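You operate a simulated robot arm through the tools that you are given. There is no shell and no other tool.

Carry out the task below with a simulated robot arm. There is one attempt and no reset: what you move stays moved.

## Task
Sand the filler ridge off the filled joint, then brush the dust away.
Fine: yellow sanding block and brush go back. Set down upright: block brush. What is to be rubbed or washed off counts as gone when no trace of it is left.

It is judged by the outcome, as a careful person would: the job done as asked, and still so three seconds after it is handed in. It fails if anything else is knocked over, pushed out of place, dropped, spilled or broken.

## Robot
A 7-joint arm with a two-finger parallel gripper, fixed in place. Base frame: the origin is on the floor under the middle of its stand, x ahead of it, y to its left, z up. Lengths are in mm, angles in degrees, forces in N, time in s.
It reaches about 1479 mm from its shoulder. Its first joint turns from -166.0 to 166.0 degrees. Payload 4.4 kg.
The TCP is the grasp point between the finger pads, 23 mm short of the fingertips. In the tool frame z runs along the fingers and y along their closing line. Largest opening 94 mm; finger width 38, thickness 10; the body of the gripper, 54 by 96 mm, starts 39 mm behind the TCP.
Orientation is that of the tool frame in the base frame, as a unit quaternion [w, x, y, z]. With the fingers straight down and closing along the base's y, the tool's x points along the base's -x, its y along +y and its z along -z.

## Interface
- The arm moves only by the tool step_arm. Its argument "moves" is a list of rows, each an object (a shift or turn left out is 0, a gripper value left out holds the last) with "offset": the shift along the base's x, y, z in mm, a list of three; "delta_rot": the turn, a rotation vector about the base's x, y, z in degrees, a list of three; "gripper": the opening, from 0 (shut) to 1 (fully open). In form: [{"offset": [tx, ty, tz], "delta_rot": [ax, ay, az], "gripper": gripper}, ...]. A call has 1 to 20 rows; each row shifts and turns the commanded pose from where the row before left it. Rows are played at 5 a second. More than 50 mm and 8.6 degrees between two rows, or a gripper value outside its range, and nothing of the call is played. A pose out of reach is approached as far as the arm can. The call stops where the force on the tool passes 60 N (or 10 N more than at its start, if that is more) or the arm is blocked; 0.2 s more then pass. Each finger travels about 72 mm/s and halts on what it meets, pressing with about 25 N; the grip force reading is that of the motor and also rises with nothing between the fingers. The clock runs only during rows and for 0.2 s after the last one: add rows that do not move to give the fingers time. The reply holds the time, the measured pose of the TCP, the force on the tool along the base axes, the opening and the grip force, in the units named above and with some noise, with the torque about the TCP (base axes, N m) and any sound that the robot's microphone picked up, and new pictures: "show" is both (left out), scene, wrist or none.
- Cameras (640 x 400 px; columns grow to the right, rows downward): "scene" is fixed at [49.2, 499.2, 1613]; the picture's right is [-0.21, -0.98, 0.00], its down [-0.55, 0.12, -0.83] and it looks along [0.81, -0.18, -0.56] (base axes); focal length 313 px, centre (320, 200). "wrist" rides on the gripper at [86, 16, -74] in the tool frame; the picture's right is [-0.18, 0.98, 0.00], its down [-0.58, -0.11, -0.81] and it looks along [-0.79, -0.15, 0.59] (tool axes); focal length 243 px, centre (320, 200).
- probe_pixels(camera, pixels): for up to 12 pixels [column, row] of the newest picture of that camera ("zoom" is the newest enlarged one), the place [x, y, z] in the base frame of the surface seen there, good to about 2 mm. The clock stands still meanwhile.
- inspect(camera, box): a new picture of the part [left, top, right, bottom] of that camera's present view, enlarged. The clock stands still meanwhile.
- hand_in(): hands the job in; it is judged then, once.

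Unless the task says otherwise, let go and move clear before handing in.

The tools are called after "Emit:" by a JSON object that holds its "name" and its "arguments". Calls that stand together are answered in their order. step_arm: Moves the arm, as the interface text tells. Its arguments: {"type":"object","properties":{"moves":{"type":"array"},"show":{"type":"string","enum":["both","scene","wrist","none"]}},"required":["moves"]} The other tools are called the same way: probe_pixels (camera, pixels) gives the place of the surface under pixels of a picture; inspect (camera, box) takes an enlarged picture of a part of a camera's view; hand_in () hands the job in.

At the start:

```text
time_s: 0.0
ee_pos: [781.0, 336.7, 1133.5]
orientation: [0.0, -0.001, 1.0, 0.001]
force: [-0.3, -0.2, -0.9]
torque: [-0.02, -0.02, 0.01]
finger_gap: 94.1
gripper_force: 0.1
```

scene: 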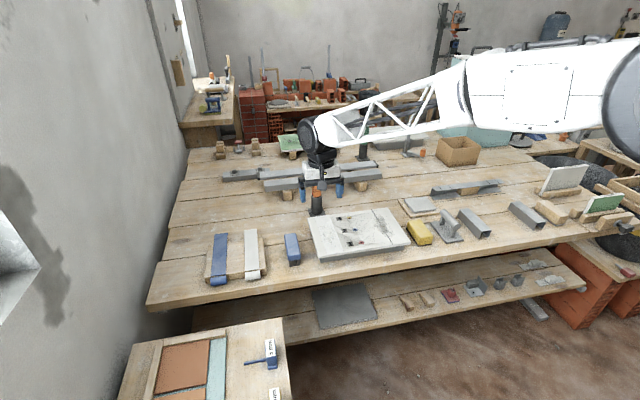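
wrist: 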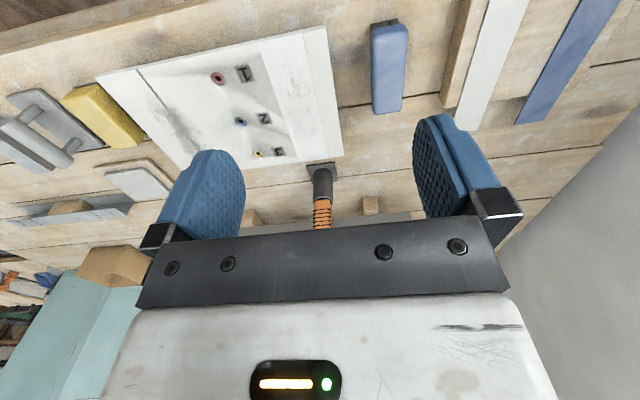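

The scene shows a white filled board around (358,232), with a yellow block at (418,233) and a dark/orange brush-like item at (317,202). I'll enlarge these areas before moving.

Emit:
{"name": "inspect", "arguments": {"camera": "scene", "box": [290, 170, 450, 270]}}

Emit:
{"name": "inspect", "arguments": {"camera": "wrist", "box": [40, 10, 440, 260]}}

```text
4.00 times, centred on (370, 220) of scene
```

zoom: 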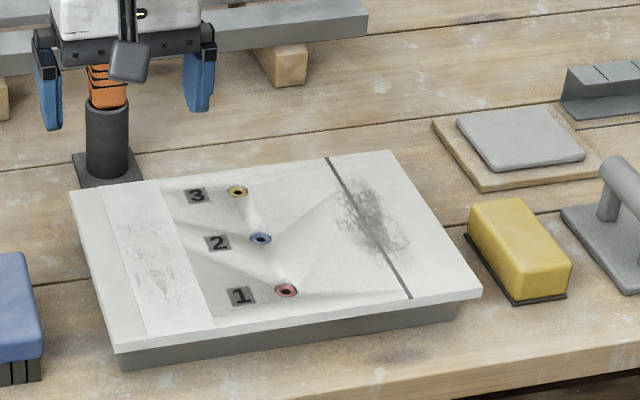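

```text
1.60 times, centred on (240, 135) of wrist
```

zoom: 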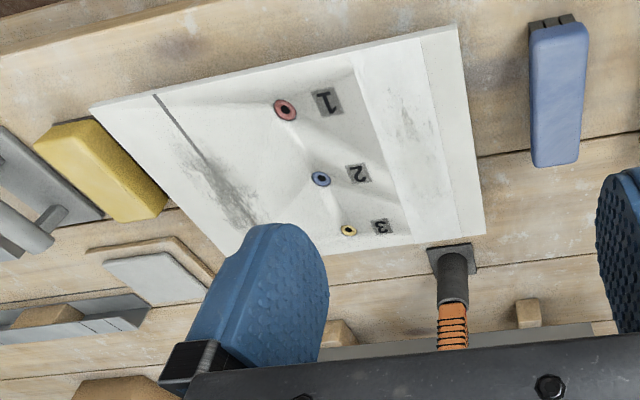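

The zoom shows the white board with a strip on its left and a dark line with a grey smudge on its right, the yellow block with a dark underside, and the blue block with dark bristles. I need closer views to tell where the filler ridge is.

Emit:
{"name": "inspect", "arguments": {"camera": "scene", "box": [305, 200, 361, 260]}}

Emit:
{"name": "inspect", "arguments": {"camera": "scene", "box": [360, 200, 440, 250]}}

Emit:
{"name": "inspect", "arguments": {"camera": "scene", "box": [190, 210, 310, 290]}}

Emit:
{"name": "inspect", "arguments": {"camera": "scene", "box": [120, 310, 300, 400]}}

Emit:
{"name": "inspect", "arguments": {"camera": "scene", "box": [400, 160, 640, 310]}}

```text
6.67 times, centred on (333, 230) of scene
```

zoom: 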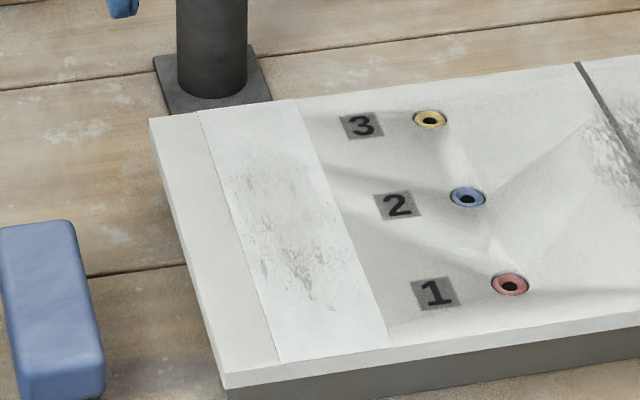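

```text
8.00 times, centred on (400, 225) of scene
```

zoom: 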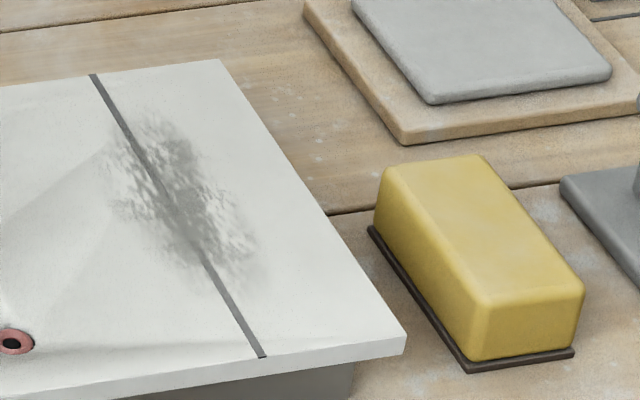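

```text
5.00 times, centred on (250, 250) of scene
```

zoom: 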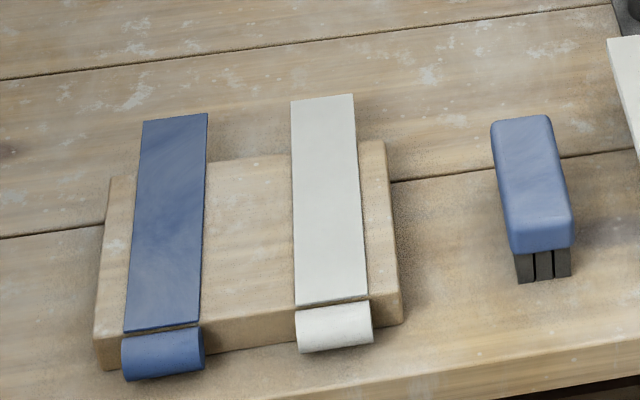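

```text
3.56 times, centred on (210, 355) of scene
```

zoom: 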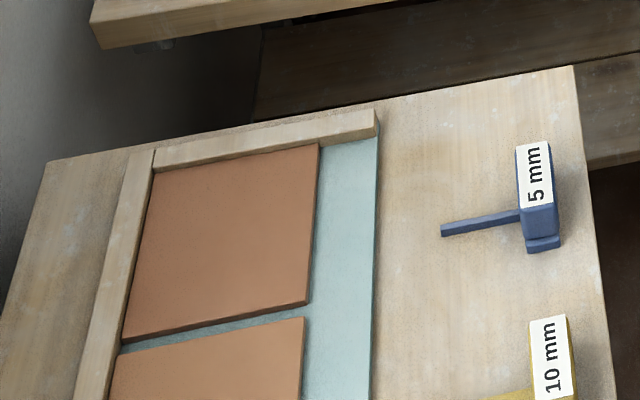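

```text
2.67 times, centred on (520, 235) of scene
```

zoom: 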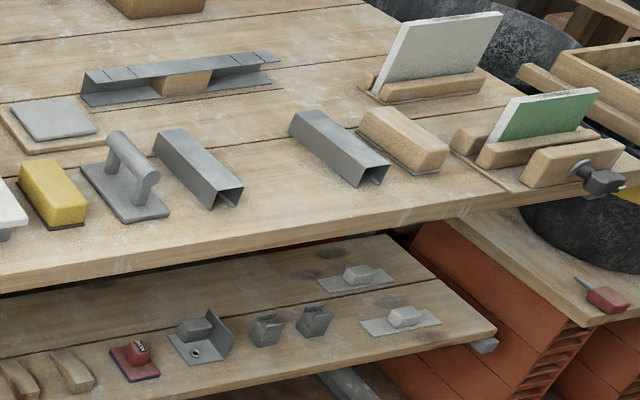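

The left strip at about (333,232) carries rough marks, and the dark line at about (385,225) has a grey smudge. I'll probe both, along with the tools, to get heights and positions.

Emit:
{"name": "probe_pixels", "arguments": {"camera": "scene", "pixels": [[309, 219], [388, 208], [409, 243], [320, 261], [322, 220], [333, 238], [331, 218], [342, 254], [372, 210], [392, 243], [385, 225], [360, 235]]}}

Emit:
{"name": "probe_pixels", "arguments": {"camera": "scene", "pixels": [[408, 222], [420, 220], [432, 235], [420, 240], [420, 230], [286, 236], [297, 235], [301, 260], [290, 262], [293, 248], [318, 205], [317, 195]]}}

```text
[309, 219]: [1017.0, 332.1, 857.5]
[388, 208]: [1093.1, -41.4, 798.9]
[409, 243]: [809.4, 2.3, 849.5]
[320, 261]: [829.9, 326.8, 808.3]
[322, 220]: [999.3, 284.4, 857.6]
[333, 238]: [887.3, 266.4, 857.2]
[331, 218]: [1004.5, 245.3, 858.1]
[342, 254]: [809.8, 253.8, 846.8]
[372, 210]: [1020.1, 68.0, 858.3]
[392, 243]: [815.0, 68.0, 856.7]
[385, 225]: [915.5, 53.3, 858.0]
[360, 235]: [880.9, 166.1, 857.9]
```

```text
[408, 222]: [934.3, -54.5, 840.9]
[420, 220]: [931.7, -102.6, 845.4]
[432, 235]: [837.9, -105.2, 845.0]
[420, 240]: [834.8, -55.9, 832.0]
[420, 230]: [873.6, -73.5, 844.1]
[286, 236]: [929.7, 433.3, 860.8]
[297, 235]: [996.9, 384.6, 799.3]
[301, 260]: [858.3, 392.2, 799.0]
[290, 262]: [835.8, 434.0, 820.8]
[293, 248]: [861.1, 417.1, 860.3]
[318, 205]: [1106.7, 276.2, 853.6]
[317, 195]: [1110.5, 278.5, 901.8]
```

Board top is at z≈858, table at ≈799, yellow block top at ≈845 and blue brush top at ≈861. I'll lower the wrist camera to view the left strip closely, staying well above everything.

Emit:
{"name": "step_arm", "arguments": {"moves": [{"offset": [-3.4, -8.6, -34.4]}, {"offset": [-3.4, -8.6, -34.4]}, {"offset": [-3.4, -8.6, -34.4]}, {"offset": [-3.4, -8.6, -34.4]}, {"offset": [-3.4, -8.6, -34.4]}, {}], "show": "both"}}

```text
time_s: 1.4
ee_pos: [765.1, 295.0, 959.6]
orientation: [0.0, 0.0, 1.0, 0.0]
force: [-0.2, -0.3, 0.2]
torque: [-0.02, 0.01, -0.05]
finger_gap: 94.0
gripper_force: 0.0
```

scene: 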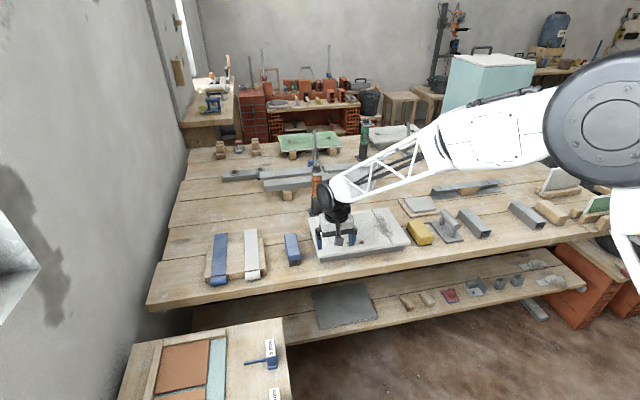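
wrist: 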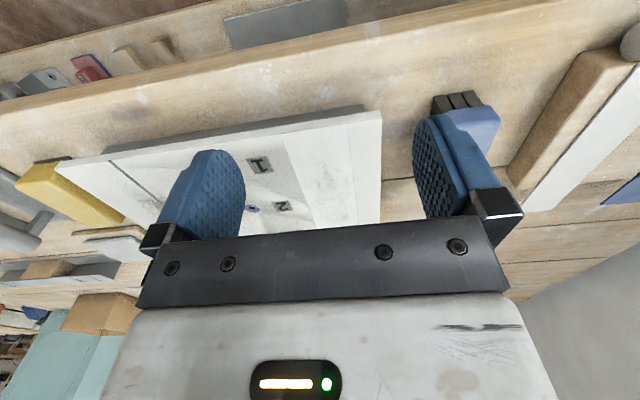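

The strip is visible between the fingers at about (340,170). I'll enlarge it there and the smudged line at (130,185).

Emit:
{"name": "inspect", "arguments": {"camera": "wrist", "box": [240, 100, 400, 220]}}

Emit:
{"name": "inspect", "arguments": {"camera": "wrist", "box": [50, 120, 210, 240]}}

Emit:
{"name": "inspect", "arguments": {"camera": "wrist", "box": [400, 70, 520, 160]}}

Emit:
{"name": "inspect", "arguments": {"camera": "scene", "box": [355, 200, 435, 260]}}

```text
3.33 times, centred on (320, 160) of wrist
```

zoom: 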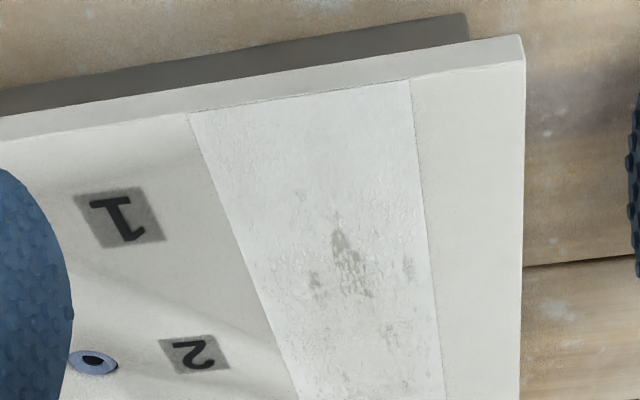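

```text
3.33 times, centred on (130, 180) of wrist
```

zoom: 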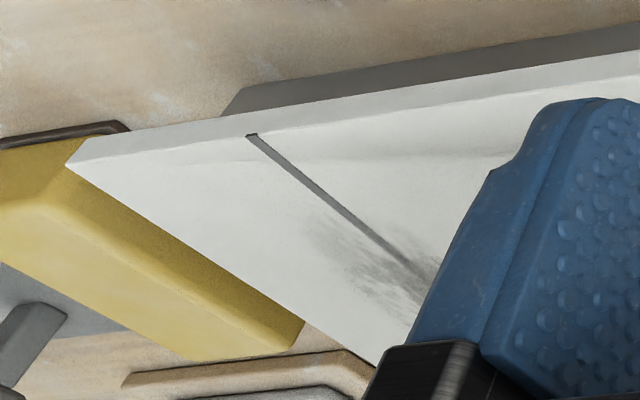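

```text
4.44 times, centred on (460, 115) of wrist
```

zoom: 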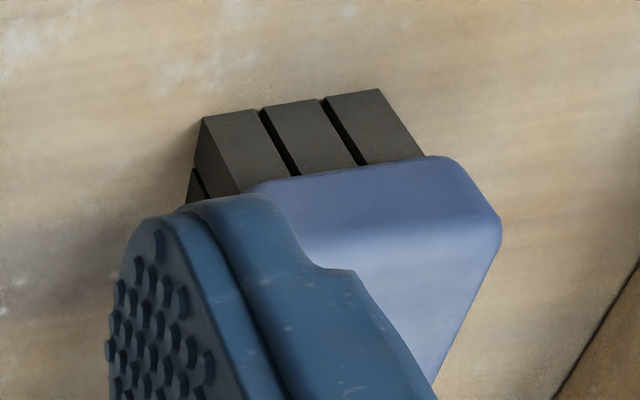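

```text
6.67 times, centred on (395, 230) of scene
```

zoom: 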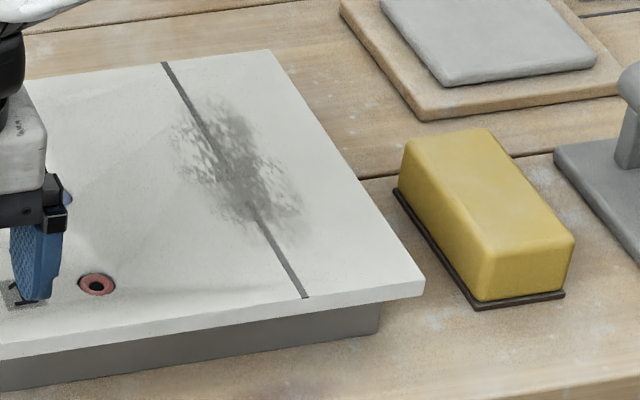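

The strip has whitish, raised-looking texture with grey flecks, while the line on the right carries a grey deposit. I'll zoom in tighter on both to decide which is the filled joint.

Emit:
{"name": "inspect", "arguments": {"camera": "wrist", "box": [295, 140, 359, 180]}}

Emit:
{"name": "inspect", "arguments": {"camera": "scene", "box": [370, 208, 402, 232]}}

Emit:
{"name": "inspect", "arguments": {"camera": "scene", "box": [404, 214, 438, 248]}}

```text
10.00 times, centred on (327, 160) of wrist
```

zoom: 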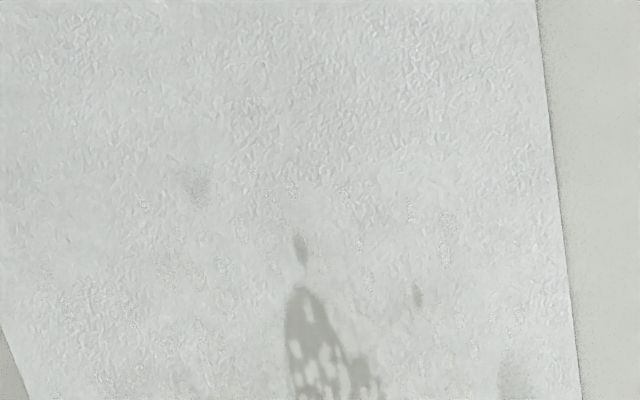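

```text
16.00 times, centred on (386, 220) of scene
```

zoom: 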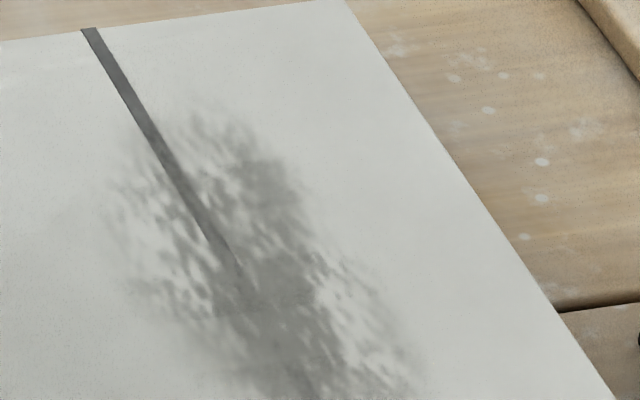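

```text
11.76 times, centred on (421, 231) of scene
```

zoom: 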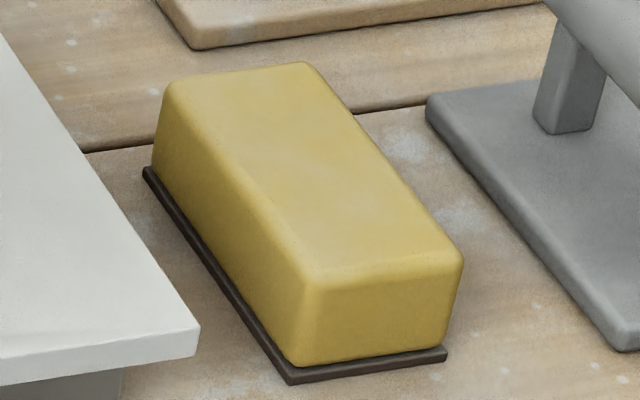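

The grey deposit on the right hides the dark line beneath it, while the left strip has faint flecks only. I'll move the wrist camera over the right-hand line for a close look before choosing.

Emit:
{"name": "step_arm", "arguments": {"moves": [{"offset": [6.2, -42.4, -4.6]}, {"offset": [6.2, -42.4, -4.6]}, {"offset": [6.2, -42.4, -4.6]}, {"offset": [6.2, -42.4, -4.6]}, {"offset": [6.2, -42.4, -4.6]}, {}], "show": "both"}}

Emit:
{"name": "inspect", "arguments": {"camera": "wrist", "box": [240, 100, 400, 220]}}

Emit:
{"name": "inspect", "arguments": {"camera": "scene", "box": [305, 205, 361, 260]}}

```text
time_s: 2.8
ee_pos: [797.2, 82.7, 934.5]
orientation: [0.0, 0.0, 1.0, 0.0]
force: [0.3, 0.0, 0.0]
torque: [0.01, 0.02, 0.01]
finger_gap: 94.1
gripper_force: 0.1
```

scene: 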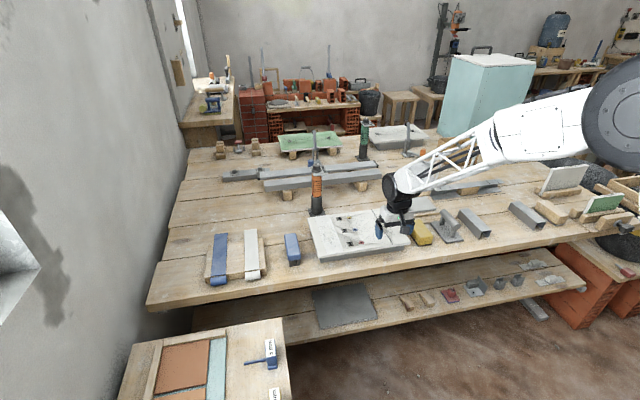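
wrist: 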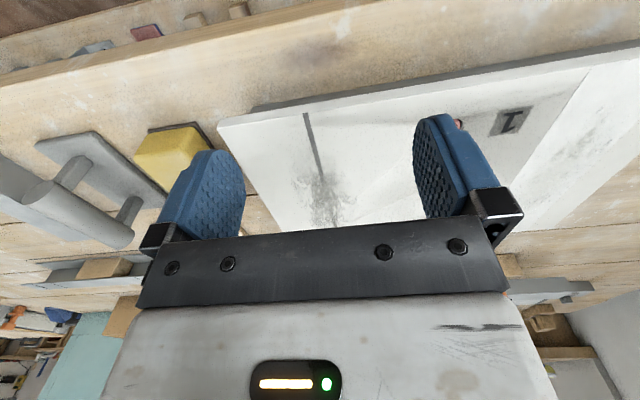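

```text
3.33 times, centred on (320, 160) of wrist
```

zoom: 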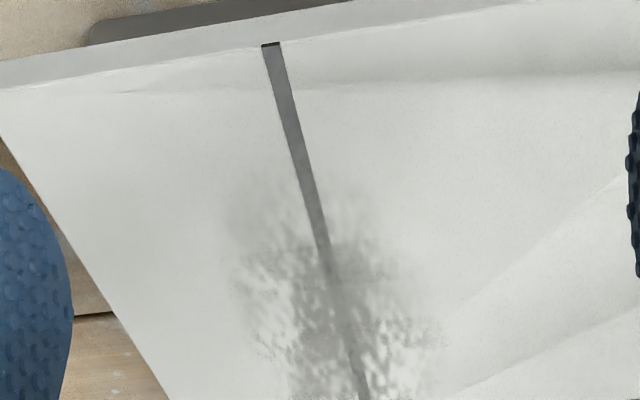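

```text
7.27 times, centred on (333, 232) of scene
```

zoom: 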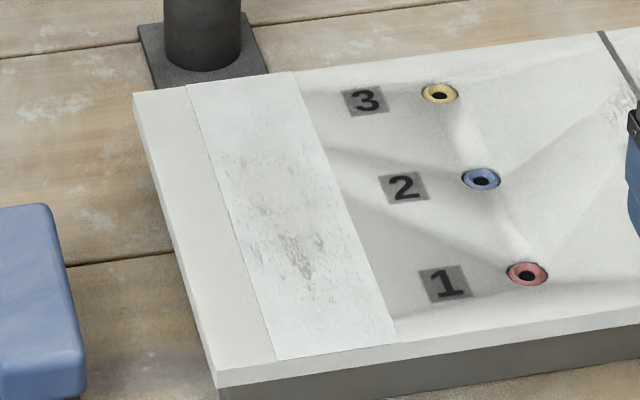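

Both marks are patchy: the strip at (300,250 in zoom) with light flecks and the line with grey. I'll check the neighbouring items (grey slab, cartridge, standing boards) for clues about the filler's colour.

Emit:
{"name": "inspect", "arguments": {"camera": "scene", "box": [395, 180, 475, 240]}}

Emit:
{"name": "inspect", "arguments": {"camera": "scene", "box": [260, 120, 400, 220]}}

Emit:
{"name": "inspect", "arguments": {"camera": "scene", "box": [320, 226, 350, 250]}}

Emit:
{"name": "inspect", "arguments": {"camera": "scene", "box": [390, 250, 560, 330]}}

```text
6.67 times, centred on (435, 210) of scene
```

zoom: 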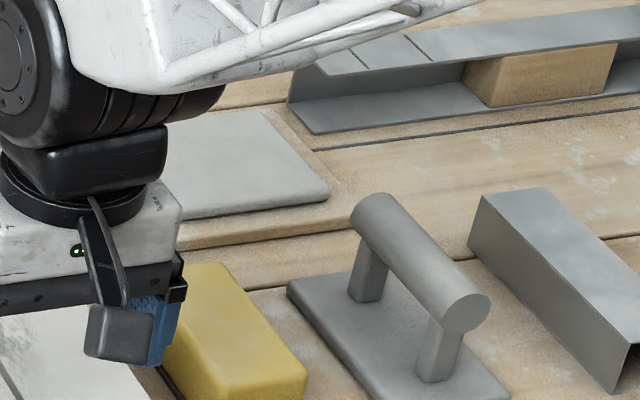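

```text
4.00 times, centred on (330, 170) of scene
```

zoom: 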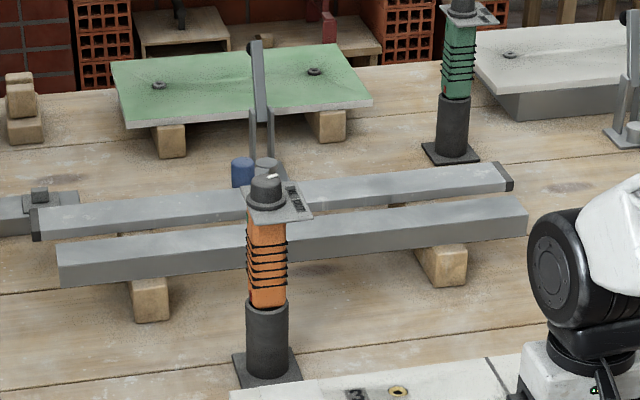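

```text
16.00 times, centred on (335, 238) of scene
```

zoom: 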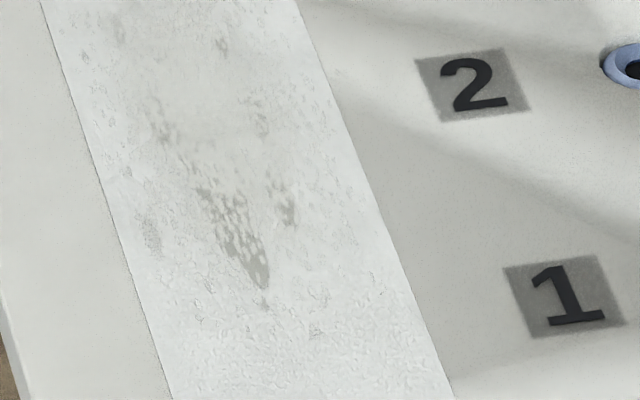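

```text
3.76 times, centred on (475, 290) of scene
```

zoom: 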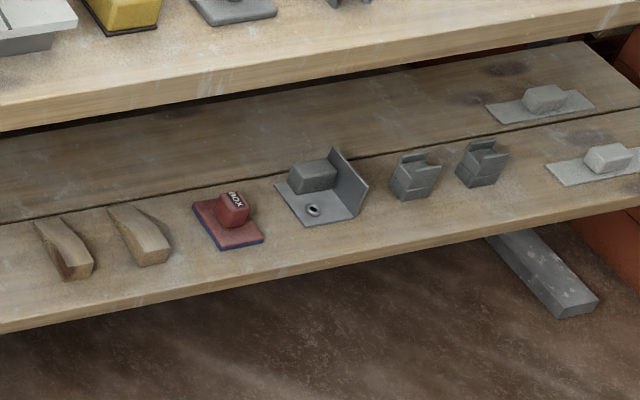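

The filler colour isn't settled by the neighbours, so the white, wide left strip reads as the filled joint and the dark line as an open one. I'll probe the yellow block's edges and nearby clearances (float base near (437,222)) before grasping.

Emit:
{"name": "inspect", "arguments": {"camera": "wrist", "box": [20, 90, 260, 240]}}

Emit:
{"name": "probe_pixels", "arguments": {"camera": "wrist", "pixels": [[137, 157], [191, 127], [210, 150], [162, 190], [170, 150], [145, 133], [90, 133], [40, 147], [130, 190], [222, 124], [175, 125], [310, 115]]}}

Emit:
{"name": "probe_pixels", "arguments": {"camera": "scene", "pixels": [[432, 216], [440, 229], [446, 243], [462, 238], [415, 245], [431, 243], [413, 232], [424, 243], [436, 226], [445, 225], [440, 210], [416, 214]]}}

```text
2.67 times, centred on (140, 165) of wrist
```

zoom: 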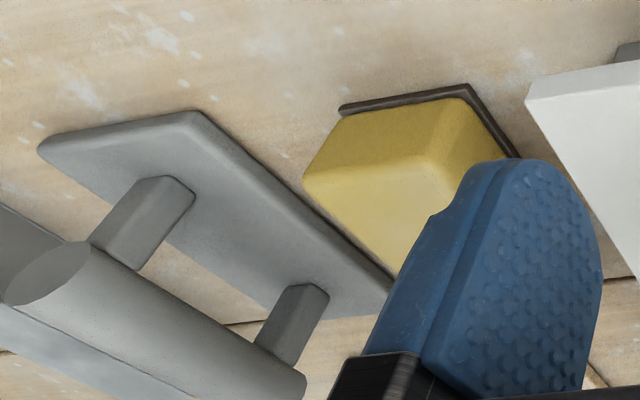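

```text
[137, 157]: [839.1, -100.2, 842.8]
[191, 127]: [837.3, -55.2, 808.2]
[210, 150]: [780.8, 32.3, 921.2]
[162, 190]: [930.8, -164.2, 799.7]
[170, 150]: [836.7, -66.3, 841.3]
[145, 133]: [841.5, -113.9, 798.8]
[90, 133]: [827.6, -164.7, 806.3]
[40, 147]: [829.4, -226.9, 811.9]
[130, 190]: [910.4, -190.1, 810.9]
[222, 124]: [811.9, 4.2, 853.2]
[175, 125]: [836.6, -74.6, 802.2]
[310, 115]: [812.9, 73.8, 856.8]
```

```text
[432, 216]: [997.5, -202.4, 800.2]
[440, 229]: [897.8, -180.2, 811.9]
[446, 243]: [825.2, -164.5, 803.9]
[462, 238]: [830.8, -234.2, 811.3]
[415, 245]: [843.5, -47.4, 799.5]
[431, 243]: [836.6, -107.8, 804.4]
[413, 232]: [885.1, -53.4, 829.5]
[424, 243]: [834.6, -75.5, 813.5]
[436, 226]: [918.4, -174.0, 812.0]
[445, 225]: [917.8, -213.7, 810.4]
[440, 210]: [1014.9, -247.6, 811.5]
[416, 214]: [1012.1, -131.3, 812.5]
```

The block spans x 835–935 and y −105…−53 with its top at 845; the float edge is at y≈−160 and the board edge at y≈5, so there is room for open fingers. I'll move above the block at z≈940.

Emit:
{"name": "step_arm", "arguments": {"moves": [{"offset": [22, -40.75, 2], "gripper": 1}, {"offset": [22, -40.75, 2]}, {"offset": [22, -40.75, 2]}, {"offset": [22, -40.75, 0]}, {}], "show": "both"}}

```text
time_s: 4.0
ee_pos: [882.3, -79.2, 942.8]
orientation: [-0.001, 0.001, 1.0, 0.001]
force: [-0.5, 0.0, -0.2]
torque: [-0.02, 0.02, 0.01]
finger_gap: 94.1
gripper_force: 0.1
```

scene: 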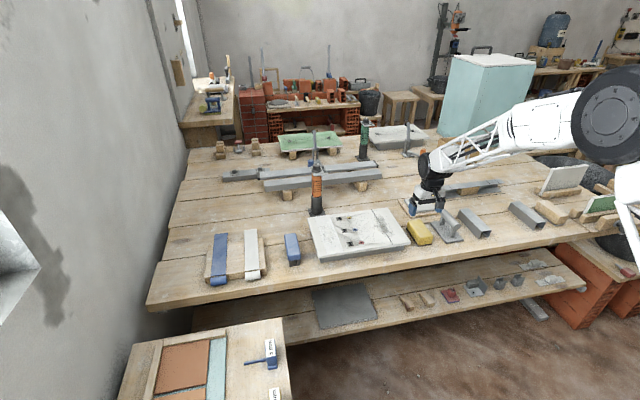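
wrist: 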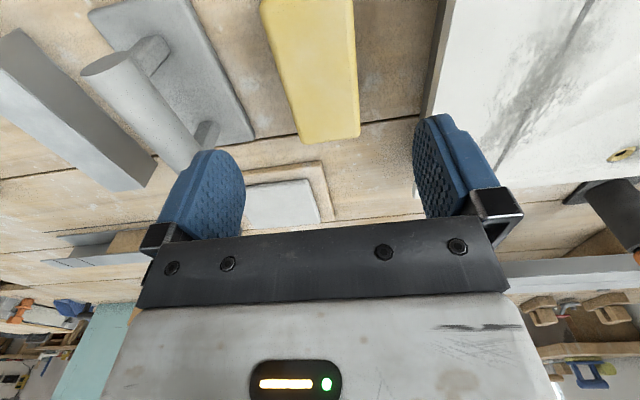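

The block is now in full view at about (310,70). I'll probe its top edges for centre and yaw.

Emit:
{"name": "probe_pixels", "arguments": {"camera": "wrist", "pixels": [[265, 15], [290, 110], [302, 140], [330, 136], [356, 132], [355, 70], [350, 15], [310, 70], [280, 70], [358, 100]]}}

Emit:
{"name": "inspect", "arguments": {"camera": "wrist", "box": [430, 0, 640, 140]}}

```text
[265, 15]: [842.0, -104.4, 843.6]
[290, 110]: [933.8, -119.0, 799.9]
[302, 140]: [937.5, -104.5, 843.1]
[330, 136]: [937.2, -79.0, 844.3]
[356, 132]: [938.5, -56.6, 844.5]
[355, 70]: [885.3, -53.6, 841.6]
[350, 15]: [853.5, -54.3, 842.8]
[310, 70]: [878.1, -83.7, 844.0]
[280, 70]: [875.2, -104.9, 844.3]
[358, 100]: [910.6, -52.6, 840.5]
```

```text
2.86 times, centred on (535, 70) of wrist
```

zoom: 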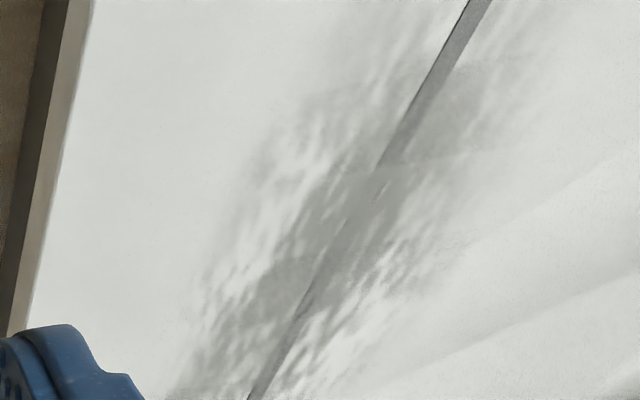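

The block is axis-aligned, centred at about (886.5, −79). I'll descend to TCP z≈835 so fingertips stay ~13 mm above the sanding face, then close.

Emit:
{"name": "step_arm", "arguments": {"moves": [{"offset": [4, 0, -30]}, {"offset": [0, 0, -30]}, {"offset": [0, 0, -28]}, {"offset": [0, 0, -20]}, {}], "show": "both"}}

```text
time_s: 5.2
ee_pos: [886.7, -78.3, 835.5]
orientation: [0.0, 0.001, 1.0, 0.0]
force: [0.2, 0.3, -0.2]
torque: [-0.01, 0.02, 0.01]
finger_gap: 94.0
gripper_force: 0.0
```

scene: 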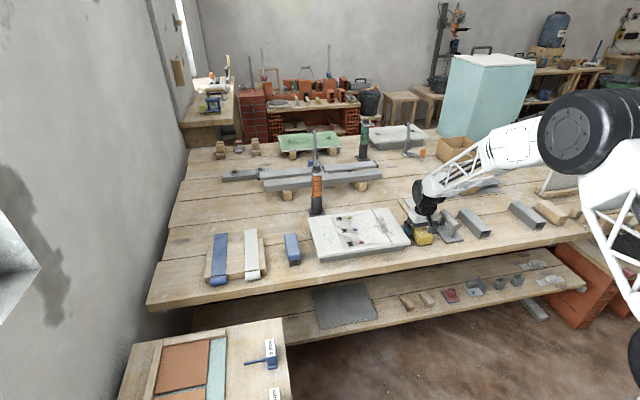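
wrist: 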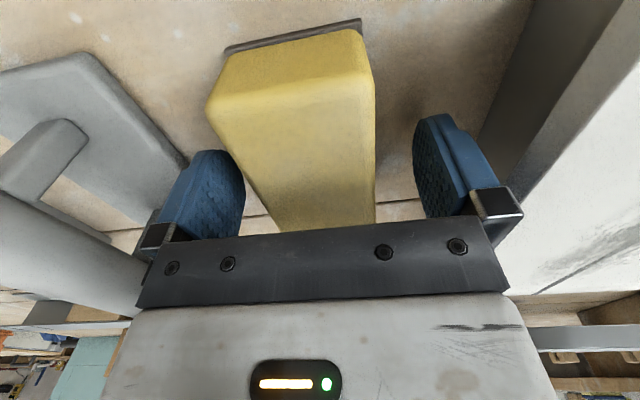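

The block sits between the fingers with clearance on both sides. Closing the gripper now.

Emit:
{"name": "step_arm", "arguments": {"moves": [{"gripper": 0}, {}, {}, {}], "show": "both"}}

```text
time_s: 6.2
ee_pos: [886.3, -77.9, 836.7]
orientation: [0.0, 0.0, 1.0, 0.001]
force: [0.0, 0.8, -0.3]
torque: [0.05, -0.1, 0.01]
finger_gap: 55.7
gripper_force: 25.2
```

scene: 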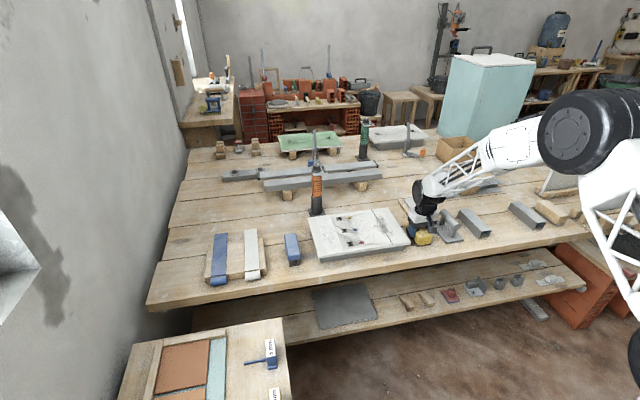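
wrist: 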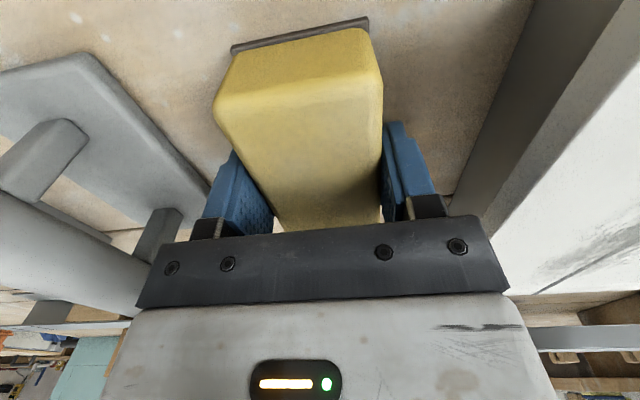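

The block is gripped (gap 55.7 mm, bottom ≈37 mm under the TCP). I'll lift straight up, and probe the strip's edges at (315,217)–(327,254) and (329,215)–(344,251) afterward.

Emit:
{"name": "step_arm", "arguments": {"moves": [{"offset": [0, 0, 20]}, {"offset": [0, 0, 30]}, {"offset": [0, 0, 40]}, {"offset": [0, 0, 40]}, {}], "show": "both"}}

Emit:
{"name": "probe_pixels", "arguments": {"camera": "scene", "pixels": [[315, 218], [327, 252], [330, 216], [343, 249], [329, 235], [336, 244], [325, 225], [333, 225], [322, 235], [338, 236], [310, 219], [317, 250]]}}

```text
time_s: 7.4
ee_pos: [888.4, -78.8, 966.3]
orientation: [0.0, 0.0, 1.0, 0.0]
force: [-0.7, 0.9, -2.0]
torque: [0.01, 0.0, 0.01]
finger_gap: 55.9
gripper_force: 24.9
```

scene: 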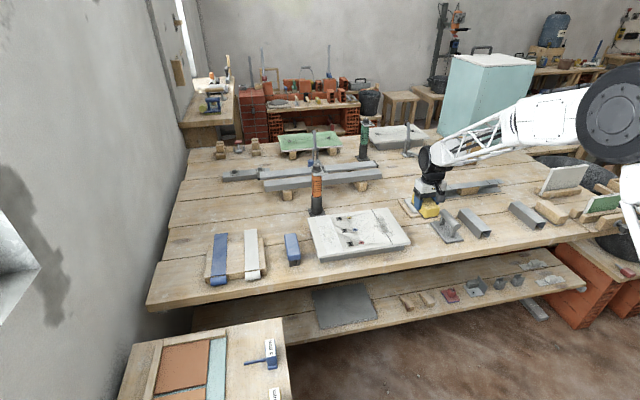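
wrist: 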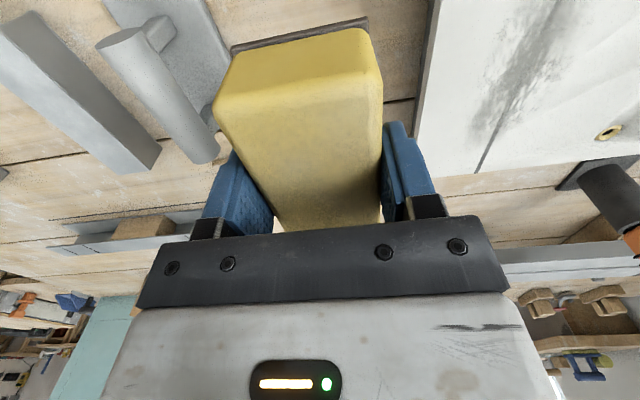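

```text
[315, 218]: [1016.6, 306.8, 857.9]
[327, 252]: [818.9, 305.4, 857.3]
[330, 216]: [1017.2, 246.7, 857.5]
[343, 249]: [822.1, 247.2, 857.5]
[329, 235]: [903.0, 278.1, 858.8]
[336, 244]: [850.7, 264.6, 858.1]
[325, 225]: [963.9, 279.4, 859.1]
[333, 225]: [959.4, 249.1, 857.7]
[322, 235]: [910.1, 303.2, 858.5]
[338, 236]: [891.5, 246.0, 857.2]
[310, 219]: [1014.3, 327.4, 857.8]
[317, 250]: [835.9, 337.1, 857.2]
```

The filled strip spans x≈810–1020, y≈246–307 (centre y≈276), top z≈858–859. I'll carry the block over its middle at a safe height.

Emit:
{"name": "step_arm", "arguments": {"moves": [{"offset": [3.5, 44.4, 0]}, {"offset": [3.5, 44.4, 0]}, {"offset": [3.5, 44.4, 0]}, {"offset": [3.5, 44.4, 0]}, {"offset": [3.5, 44.4, 0]}, {"offset": [3.5, 44.4, 0]}, {"offset": [3.5, 44.4, 0]}, {"offset": [3.5, 44.4, 0]}, {}], "show": "both"}}

```text
time_s: 9.4
ee_pos: [918.1, 273.1, 962.9]
orientation: [0.001, 0.001, 1.0, 0.0]
force: [0.4, 0.1, -1.3]
torque: [0.02, 0.03, -0.02]
finger_gap: 55.6
gripper_force: 25.1
```

scene: 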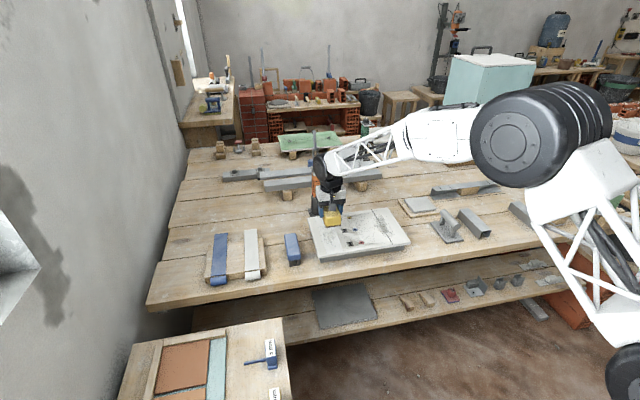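
wrist: 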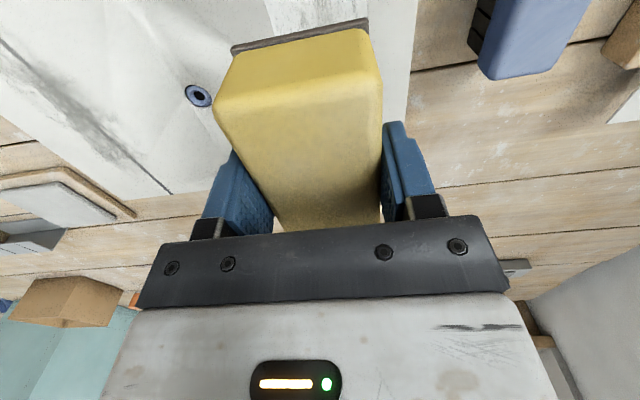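

The block hangs over the strip with its bottom about 65 mm above it. I'll come down 60 mm and then approach in small steps watching the vertical force.

Emit:
{"name": "step_arm", "arguments": {"moves": [{"offset": [0, 0, -25]}, {"offset": [0, 0, -20]}, {"offset": [0, 0, -12]}, {}], "show": "none"}}

Emit:
{"name": "step_arm", "arguments": {"moves": [{"offset": [0, 0, -4]}, {"offset": [0, 0, -3]}, {}], "show": "none"}}

Emit:
{"name": "step_arm", "arguments": {"moves": [{"offset": [0, 0, -2]}, {}], "show": "none"}}

```text
time_s: 10.4
ee_pos: [915.0, 274.4, 908.4]
orientation: [0.0, 0.0, 1.0, 0.001]
force: [0.1, -0.8, -1.1]
torque: [0.03, 0.02, -0.01]
finger_gap: 55.9
gripper_force: 25.0
```

```text
time_s: 11.2
ee_pos: [915.0, 274.6, 901.6]
orientation: [0.001, 0.0, 1.0, -0.001]
force: [-0.1, -0.2, -1.5]
torque: [0.01, 0.0, 0.0]
finger_gap: 55.6
gripper_force: 24.8
```

```text
time_s: 11.8
ee_pos: [914.4, 275.3, 899.3]
orientation: [0.0, 0.0, 1.0, 0.001]
force: [0.5, 0.7, -1.4]
torque: [0.01, 0.01, 0.0]
finger_gap: 55.5
gripper_force: 25.2
```

No contact yet: force is still −1.4 N (the block's weight) at z 899. I'll keep lowering in 2 mm steps.

Emit:
{"name": "step_arm", "arguments": {"moves": [{"offset": [0, 0, -2]}, {}], "show": "none"}}

Emit:
{"name": "step_arm", "arguments": {"moves": [{"offset": [0, 0, -1.5]}, {}], "show": "none"}}

Emit:
{"name": "step_arm", "arguments": {"moves": [{"offset": [0, 0, -1]}, {}], "show": "both"}}

```text
time_s: 12.4
ee_pos: [913.5, 275.5, 898.0]
orientation: [-0.001, -0.001, 1.0, -0.001]
force: [0.0, 0.5, -1.7]
torque: [-0.01, 0.02, 0.01]
finger_gap: 55.7
gripper_force: 24.8
```

```text
time_s: 13.0
ee_pos: [912.9, 275.1, 896.2]
orientation: [0.0, 0.001, 1.0, 0.0]
force: [0.7, -0.7, -1.1]
torque: [0.01, -0.01, 0.02]
finger_gap: 55.7
gripper_force: 25.0
```

```text
time_s: 13.6
ee_pos: [914.8, 275.1, 896.2]
orientation: [0.001, -0.001, 1.0, 0.0]
force: [-0.3, 0.2, -1.1]
torque: [-0.01, 0.0, 0.0]
finger_gap: 56.0
gripper_force: 24.7
```

scene: 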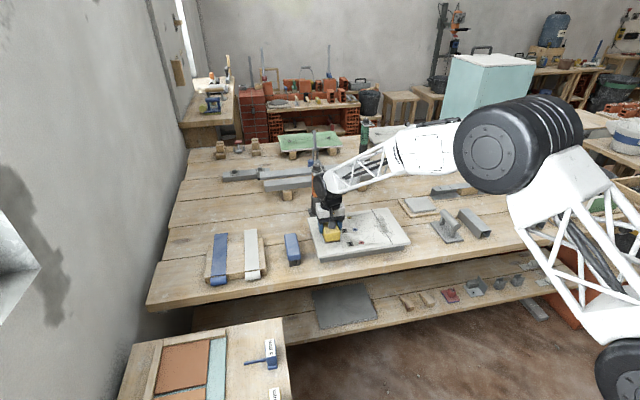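
wrist: 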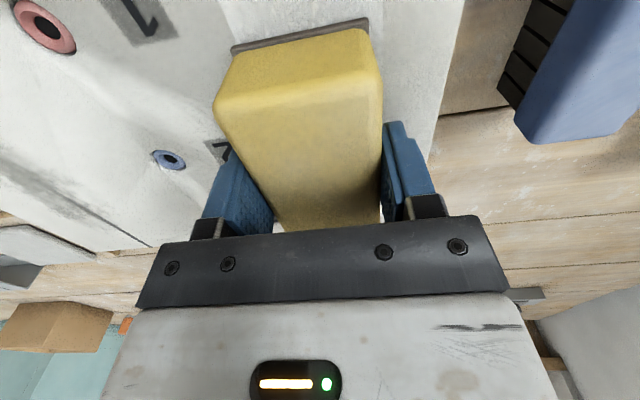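

Still no load at z≈896, so contact is a millimetre or so away. I continue in 1 mm steps.

Emit:
{"name": "step_arm", "arguments": {"moves": [{"offset": [0, 0, -1]}, {}], "show": "none"}}

Emit:
{"name": "step_arm", "arguments": {"moves": [{"offset": [0, 0, -1]}, {}], "show": "none"}}

Emit:
{"name": "step_arm", "arguments": {"moves": [{"offset": [0, 0, -1]}, {}], "show": "none"}}

```text
time_s: 14.2
ee_pos: [912.7, 275.6, 894.4]
orientation: [0.001, 0.0, 1.0, 0.0]
force: [0.6, 1.0, -1.0]
torque: [-0.03, 0.0, -0.01]
finger_gap: 55.7
gripper_force: 25.0
```

```text
time_s: 14.8
ee_pos: [915.3, 276.7, 893.8]
orientation: [0.0, 0.0, 1.0, 0.0]
force: [-0.7, 0.1, 0.3]
torque: [-0.04, 0.04, -0.02]
finger_gap: 55.7
gripper_force: 25.3
```

```text
time_s: 15.4
ee_pos: [914.0, 277.3, 894.1]
orientation: [0.001, 0.001, 1.0, 0.0]
force: [3.3, -3.5, 11.8]
torque: [-0.16, 0.56, 0.19]
finger_gap: 55.7
gripper_force: 24.5
```

Contact made: vertical force is now +11.8 N. I'll stroke gently along the joint (x) and check the forces.

Emit:
{"name": "step_arm", "arguments": {"moves": [{"offset": [-8, 0, 0]}, {"offset": [-10, 0, 0]}, {"offset": [-10, 0, 0]}, {"offset": [-10, 0, 0]}, {"offset": [-10, 0, 0]}, {}], "show": "both"}}

```text
time_s: 16.8
ee_pos: [867.8, 274.5, 892.3]
orientation: [0.0, 0.001, 1.0, 0.0]
force: [2.5, -0.6, 9.3]
torque: [0.02, -0.24, -0.04]
finger_gap: 55.9
gripper_force: 24.9
```

scene: 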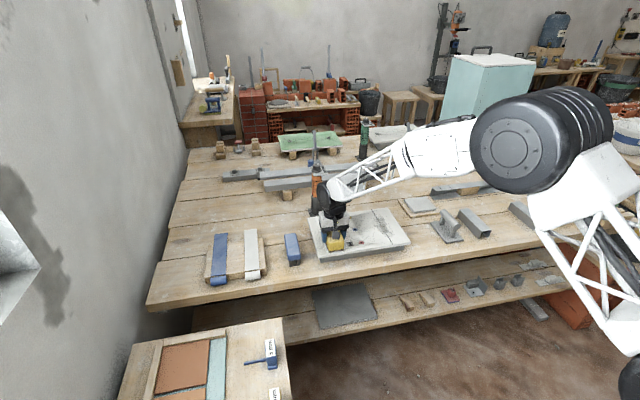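
wrist: 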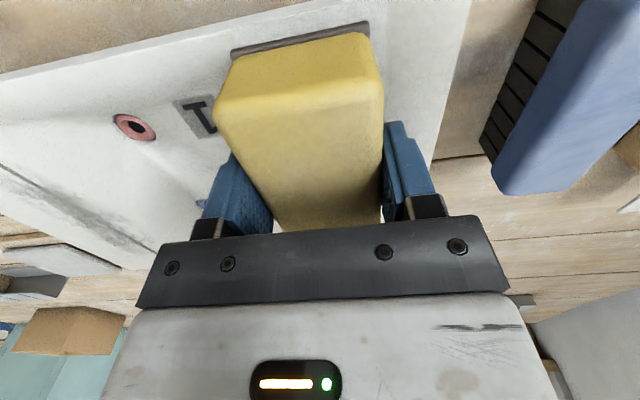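

Sliding works with a steady ~9–10 N of pressure. I'll run a full stroke forward and back along the strip.

Emit:
{"name": "step_arm", "arguments": {"moves": [{"offset": [10, 0, 0]}, {"offset": [10, 0, 0]}, {"offset": [10, 0, 0]}, {"offset": [10, 0, 0]}, {"offset": [10, 0, 0]}, {"offset": [10, 0, 0]}, {"offset": [10, 0, 0]}, {"offset": [10, 0, 0]}, {"offset": [10, 0, 0]}, {"offset": [8, 0, 0]}, {"offset": [-8, 0, 0]}, {"offset": [-10, 0, 0]}, {"offset": [-10, 0, 0]}, {"offset": [-10, 0, 0]}, {"offset": [-10, 0, 0]}, {"offset": [-10, 0, 0]}, {"offset": [-10, 0, 0]}, {"offset": [-10, 0, 0]}, {"offset": [-10, 0, 0]}, {"offset": [-10, 0, 0]}], "show": "both"}}

Emit:
{"name": "inspect", "arguments": {"camera": "scene", "box": [300, 200, 380, 260]}}

```text
time_s: 21.0
ee_pos: [865.7, 274.4, 893.0]
orientation: [0.0, 0.001, 1.0, 0.0]
force: [-0.3, -0.7, -0.6]
torque: [0.01, -0.02, 0.01]
finger_gap: 55.8
gripper_force: 25.0
```

scene: 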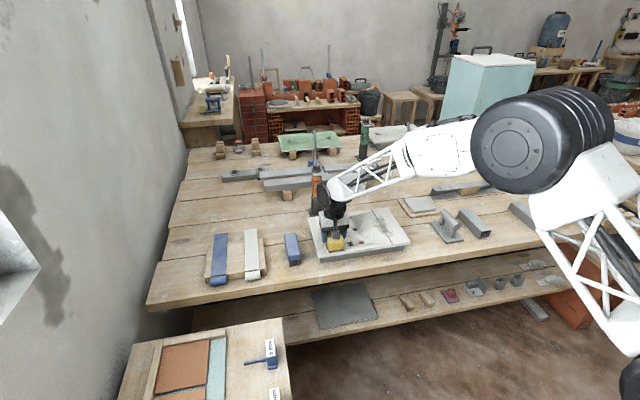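
wrist: 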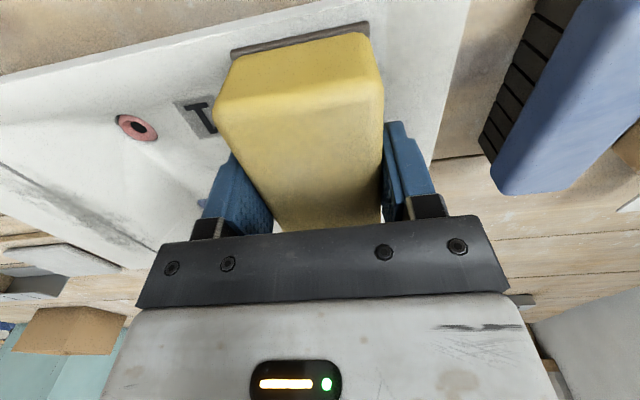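

```text
6.67 times, centred on (340, 230) of scene
```

zoom: 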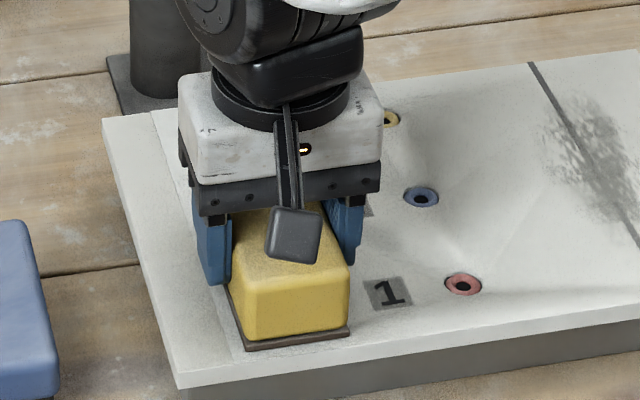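

The vertical force dropped to about 0, so the surface may have been lowered. I'll lift and shift aside to see the strip.

Emit:
{"name": "step_arm", "arguments": {"moves": [{"offset": [0, 0, 20]}, {"offset": [0, 0, 30]}, {"offset": [0, -40, 20]}, {"offset": [0, -45, 0]}, {"offset": [0, -45, 0]}, {}], "show": "both"}}

Emit:
{"name": "inspect", "arguments": {"camera": "scene", "box": [305, 205, 361, 260]}}

Emit:
{"name": "inspect", "arguments": {"camera": "scene", "box": [320, 226, 350, 250]}}

```text
time_s: 22.4
ee_pos: [866.2, 146.6, 960.4]
orientation: [0.0, 0.0, 1.0, 0.0]
force: [-0.8, 0.4, -0.8]
torque: [0.02, 0.03, -0.04]
finger_gap: 56.1
gripper_force: 24.8
```

scene: 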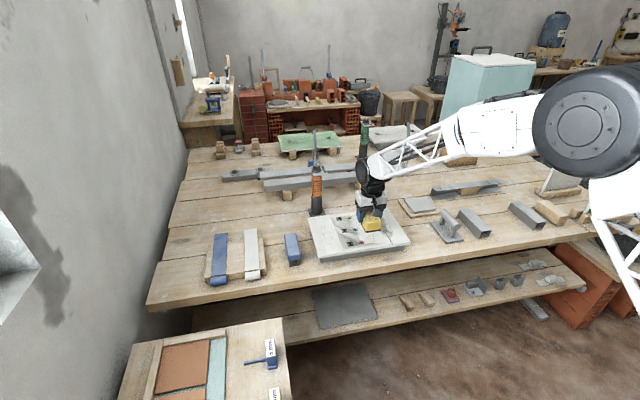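
wrist: 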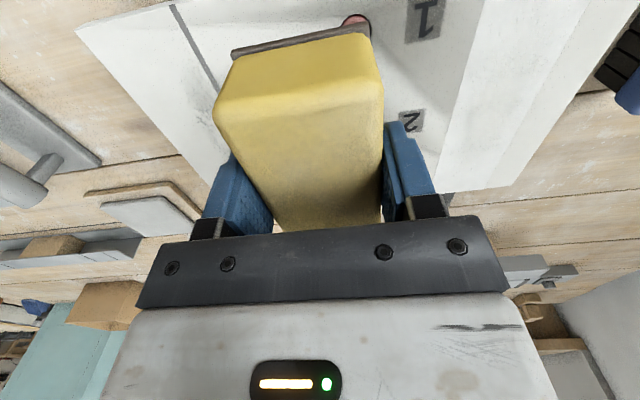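

```text
7.27 times, centred on (333, 232) of scene
```

zoom: 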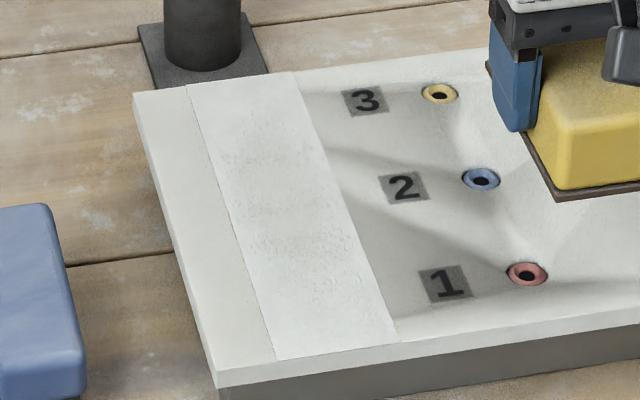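

```text
16.00 times, centred on (335, 238) of scene
```

zoom: 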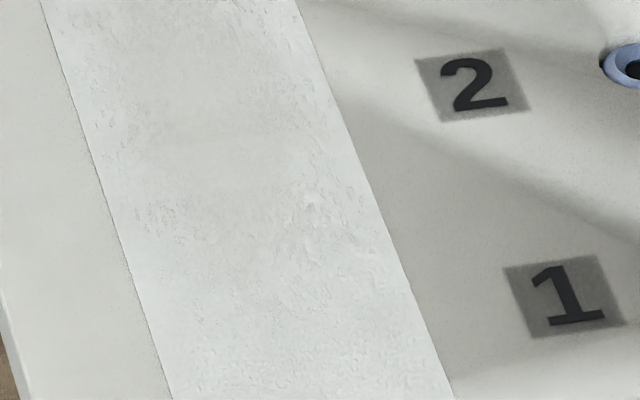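

The grey flecks on the strip have gone and only a faint mottling remains, so the strip is the filled joint and it is being sanded. I'll look at it through the wrist camera at (530,90).

Emit:
{"name": "inspect", "arguments": {"camera": "wrist", "box": [420, 0, 620, 190]}}

Emit:
{"name": "inspect", "arguments": {"camera": "wrist", "box": [470, 50, 570, 130]}}

Emit:
{"name": "inspect", "arguments": {"camera": "scene", "box": [312, 212, 344, 236]}}

Emit:
{"name": "probe_pixels", "arguments": {"camera": "scene", "pixels": [[329, 235], [325, 225], [322, 218], [333, 243], [336, 250], [324, 240], [332, 230], [318, 224], [329, 221], [336, 238], [350, 226], [315, 240]]}}

```text
2.11 times, centred on (520, 95) of wrist
```

zoom: 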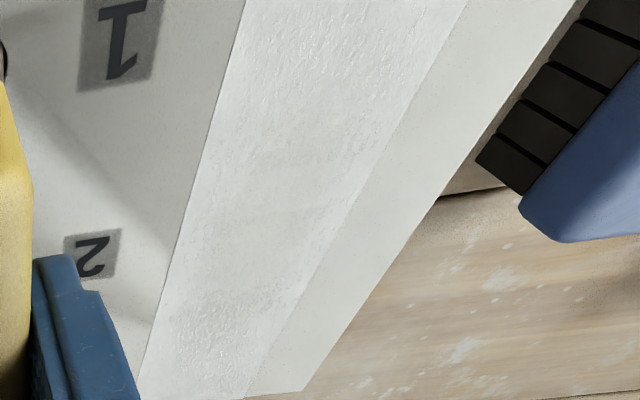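

```text
5.00 times, centred on (520, 90) of wrist
```

zoom: 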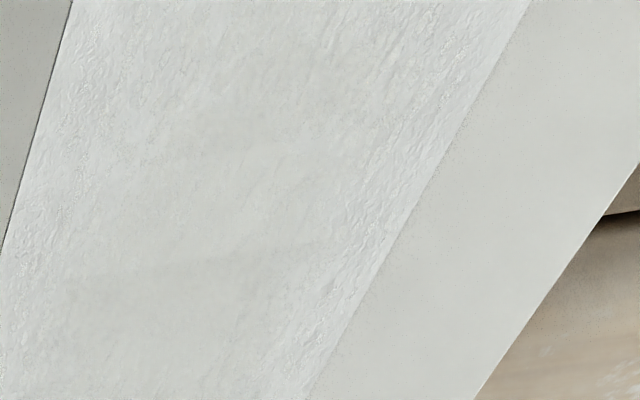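

```text
16.00 times, centred on (328, 224) of scene
```

zoom: 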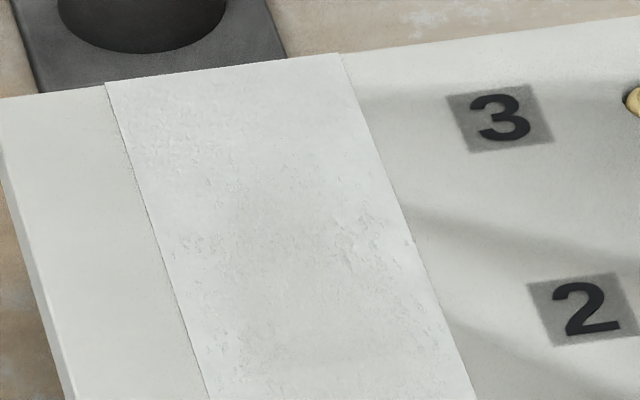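

```text
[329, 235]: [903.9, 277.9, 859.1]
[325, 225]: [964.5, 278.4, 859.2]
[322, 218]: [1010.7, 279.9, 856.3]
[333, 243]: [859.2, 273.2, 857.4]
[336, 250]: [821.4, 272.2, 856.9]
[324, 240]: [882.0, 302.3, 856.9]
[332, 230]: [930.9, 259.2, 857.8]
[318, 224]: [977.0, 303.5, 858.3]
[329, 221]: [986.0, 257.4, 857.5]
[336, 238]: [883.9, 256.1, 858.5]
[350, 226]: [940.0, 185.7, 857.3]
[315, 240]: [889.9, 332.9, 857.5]
```

The middle of the strip is now smooth but roughness remains toward the edges and ends (zoom (220,160), (450,100)). I'll go back and sand with slightly more pressure and fuller coverage.

Emit:
{"name": "step_arm", "arguments": {"moves": [{"offset": [20, 45, 0]}, {"offset": [20, 45, 0]}, {"offset": [8, 40, -20]}, {"offset": [0, 0, -25]}, {"offset": [0, 0, -18]}, {"offset": [0, 0, -5]}, {}], "show": "none"}}

Emit:
{"name": "step_arm", "arguments": {"moves": [{"offset": [0, 0, -2]}, {}], "show": "none"}}

Emit:
{"name": "step_arm", "arguments": {"moves": [{"offset": [0, 0, -1]}, {}], "show": "none"}}

```text
time_s: 24.0
ee_pos: [915.7, 273.5, 894.1]
orientation: [0.0, 0.001, 1.0, 0.0]
force: [-0.3, -0.3, -0.3]
torque: [0.02, 0.02, -0.02]
finger_gap: 55.6
gripper_force: 24.4
```

```text
time_s: 24.6
ee_pos: [914.5, 273.2, 892.0]
orientation: [0.0, 0.001, 1.0, 0.0]
force: [-3.1, 1.8, 8.6]
torque: [-0.03, 0.51, -0.04]
finger_gap: 55.6
gripper_force: 24.7
```

```text
time_s: 25.2
ee_pos: [915.7, 274.5, 892.4]
orientation: [0.001, 0.001, 1.0, 0.0]
force: [-3.6, -6.7, 18.1]
torque: [-0.14, 0.01, 0.0]
finger_gap: 55.7
gripper_force: 24.9
```

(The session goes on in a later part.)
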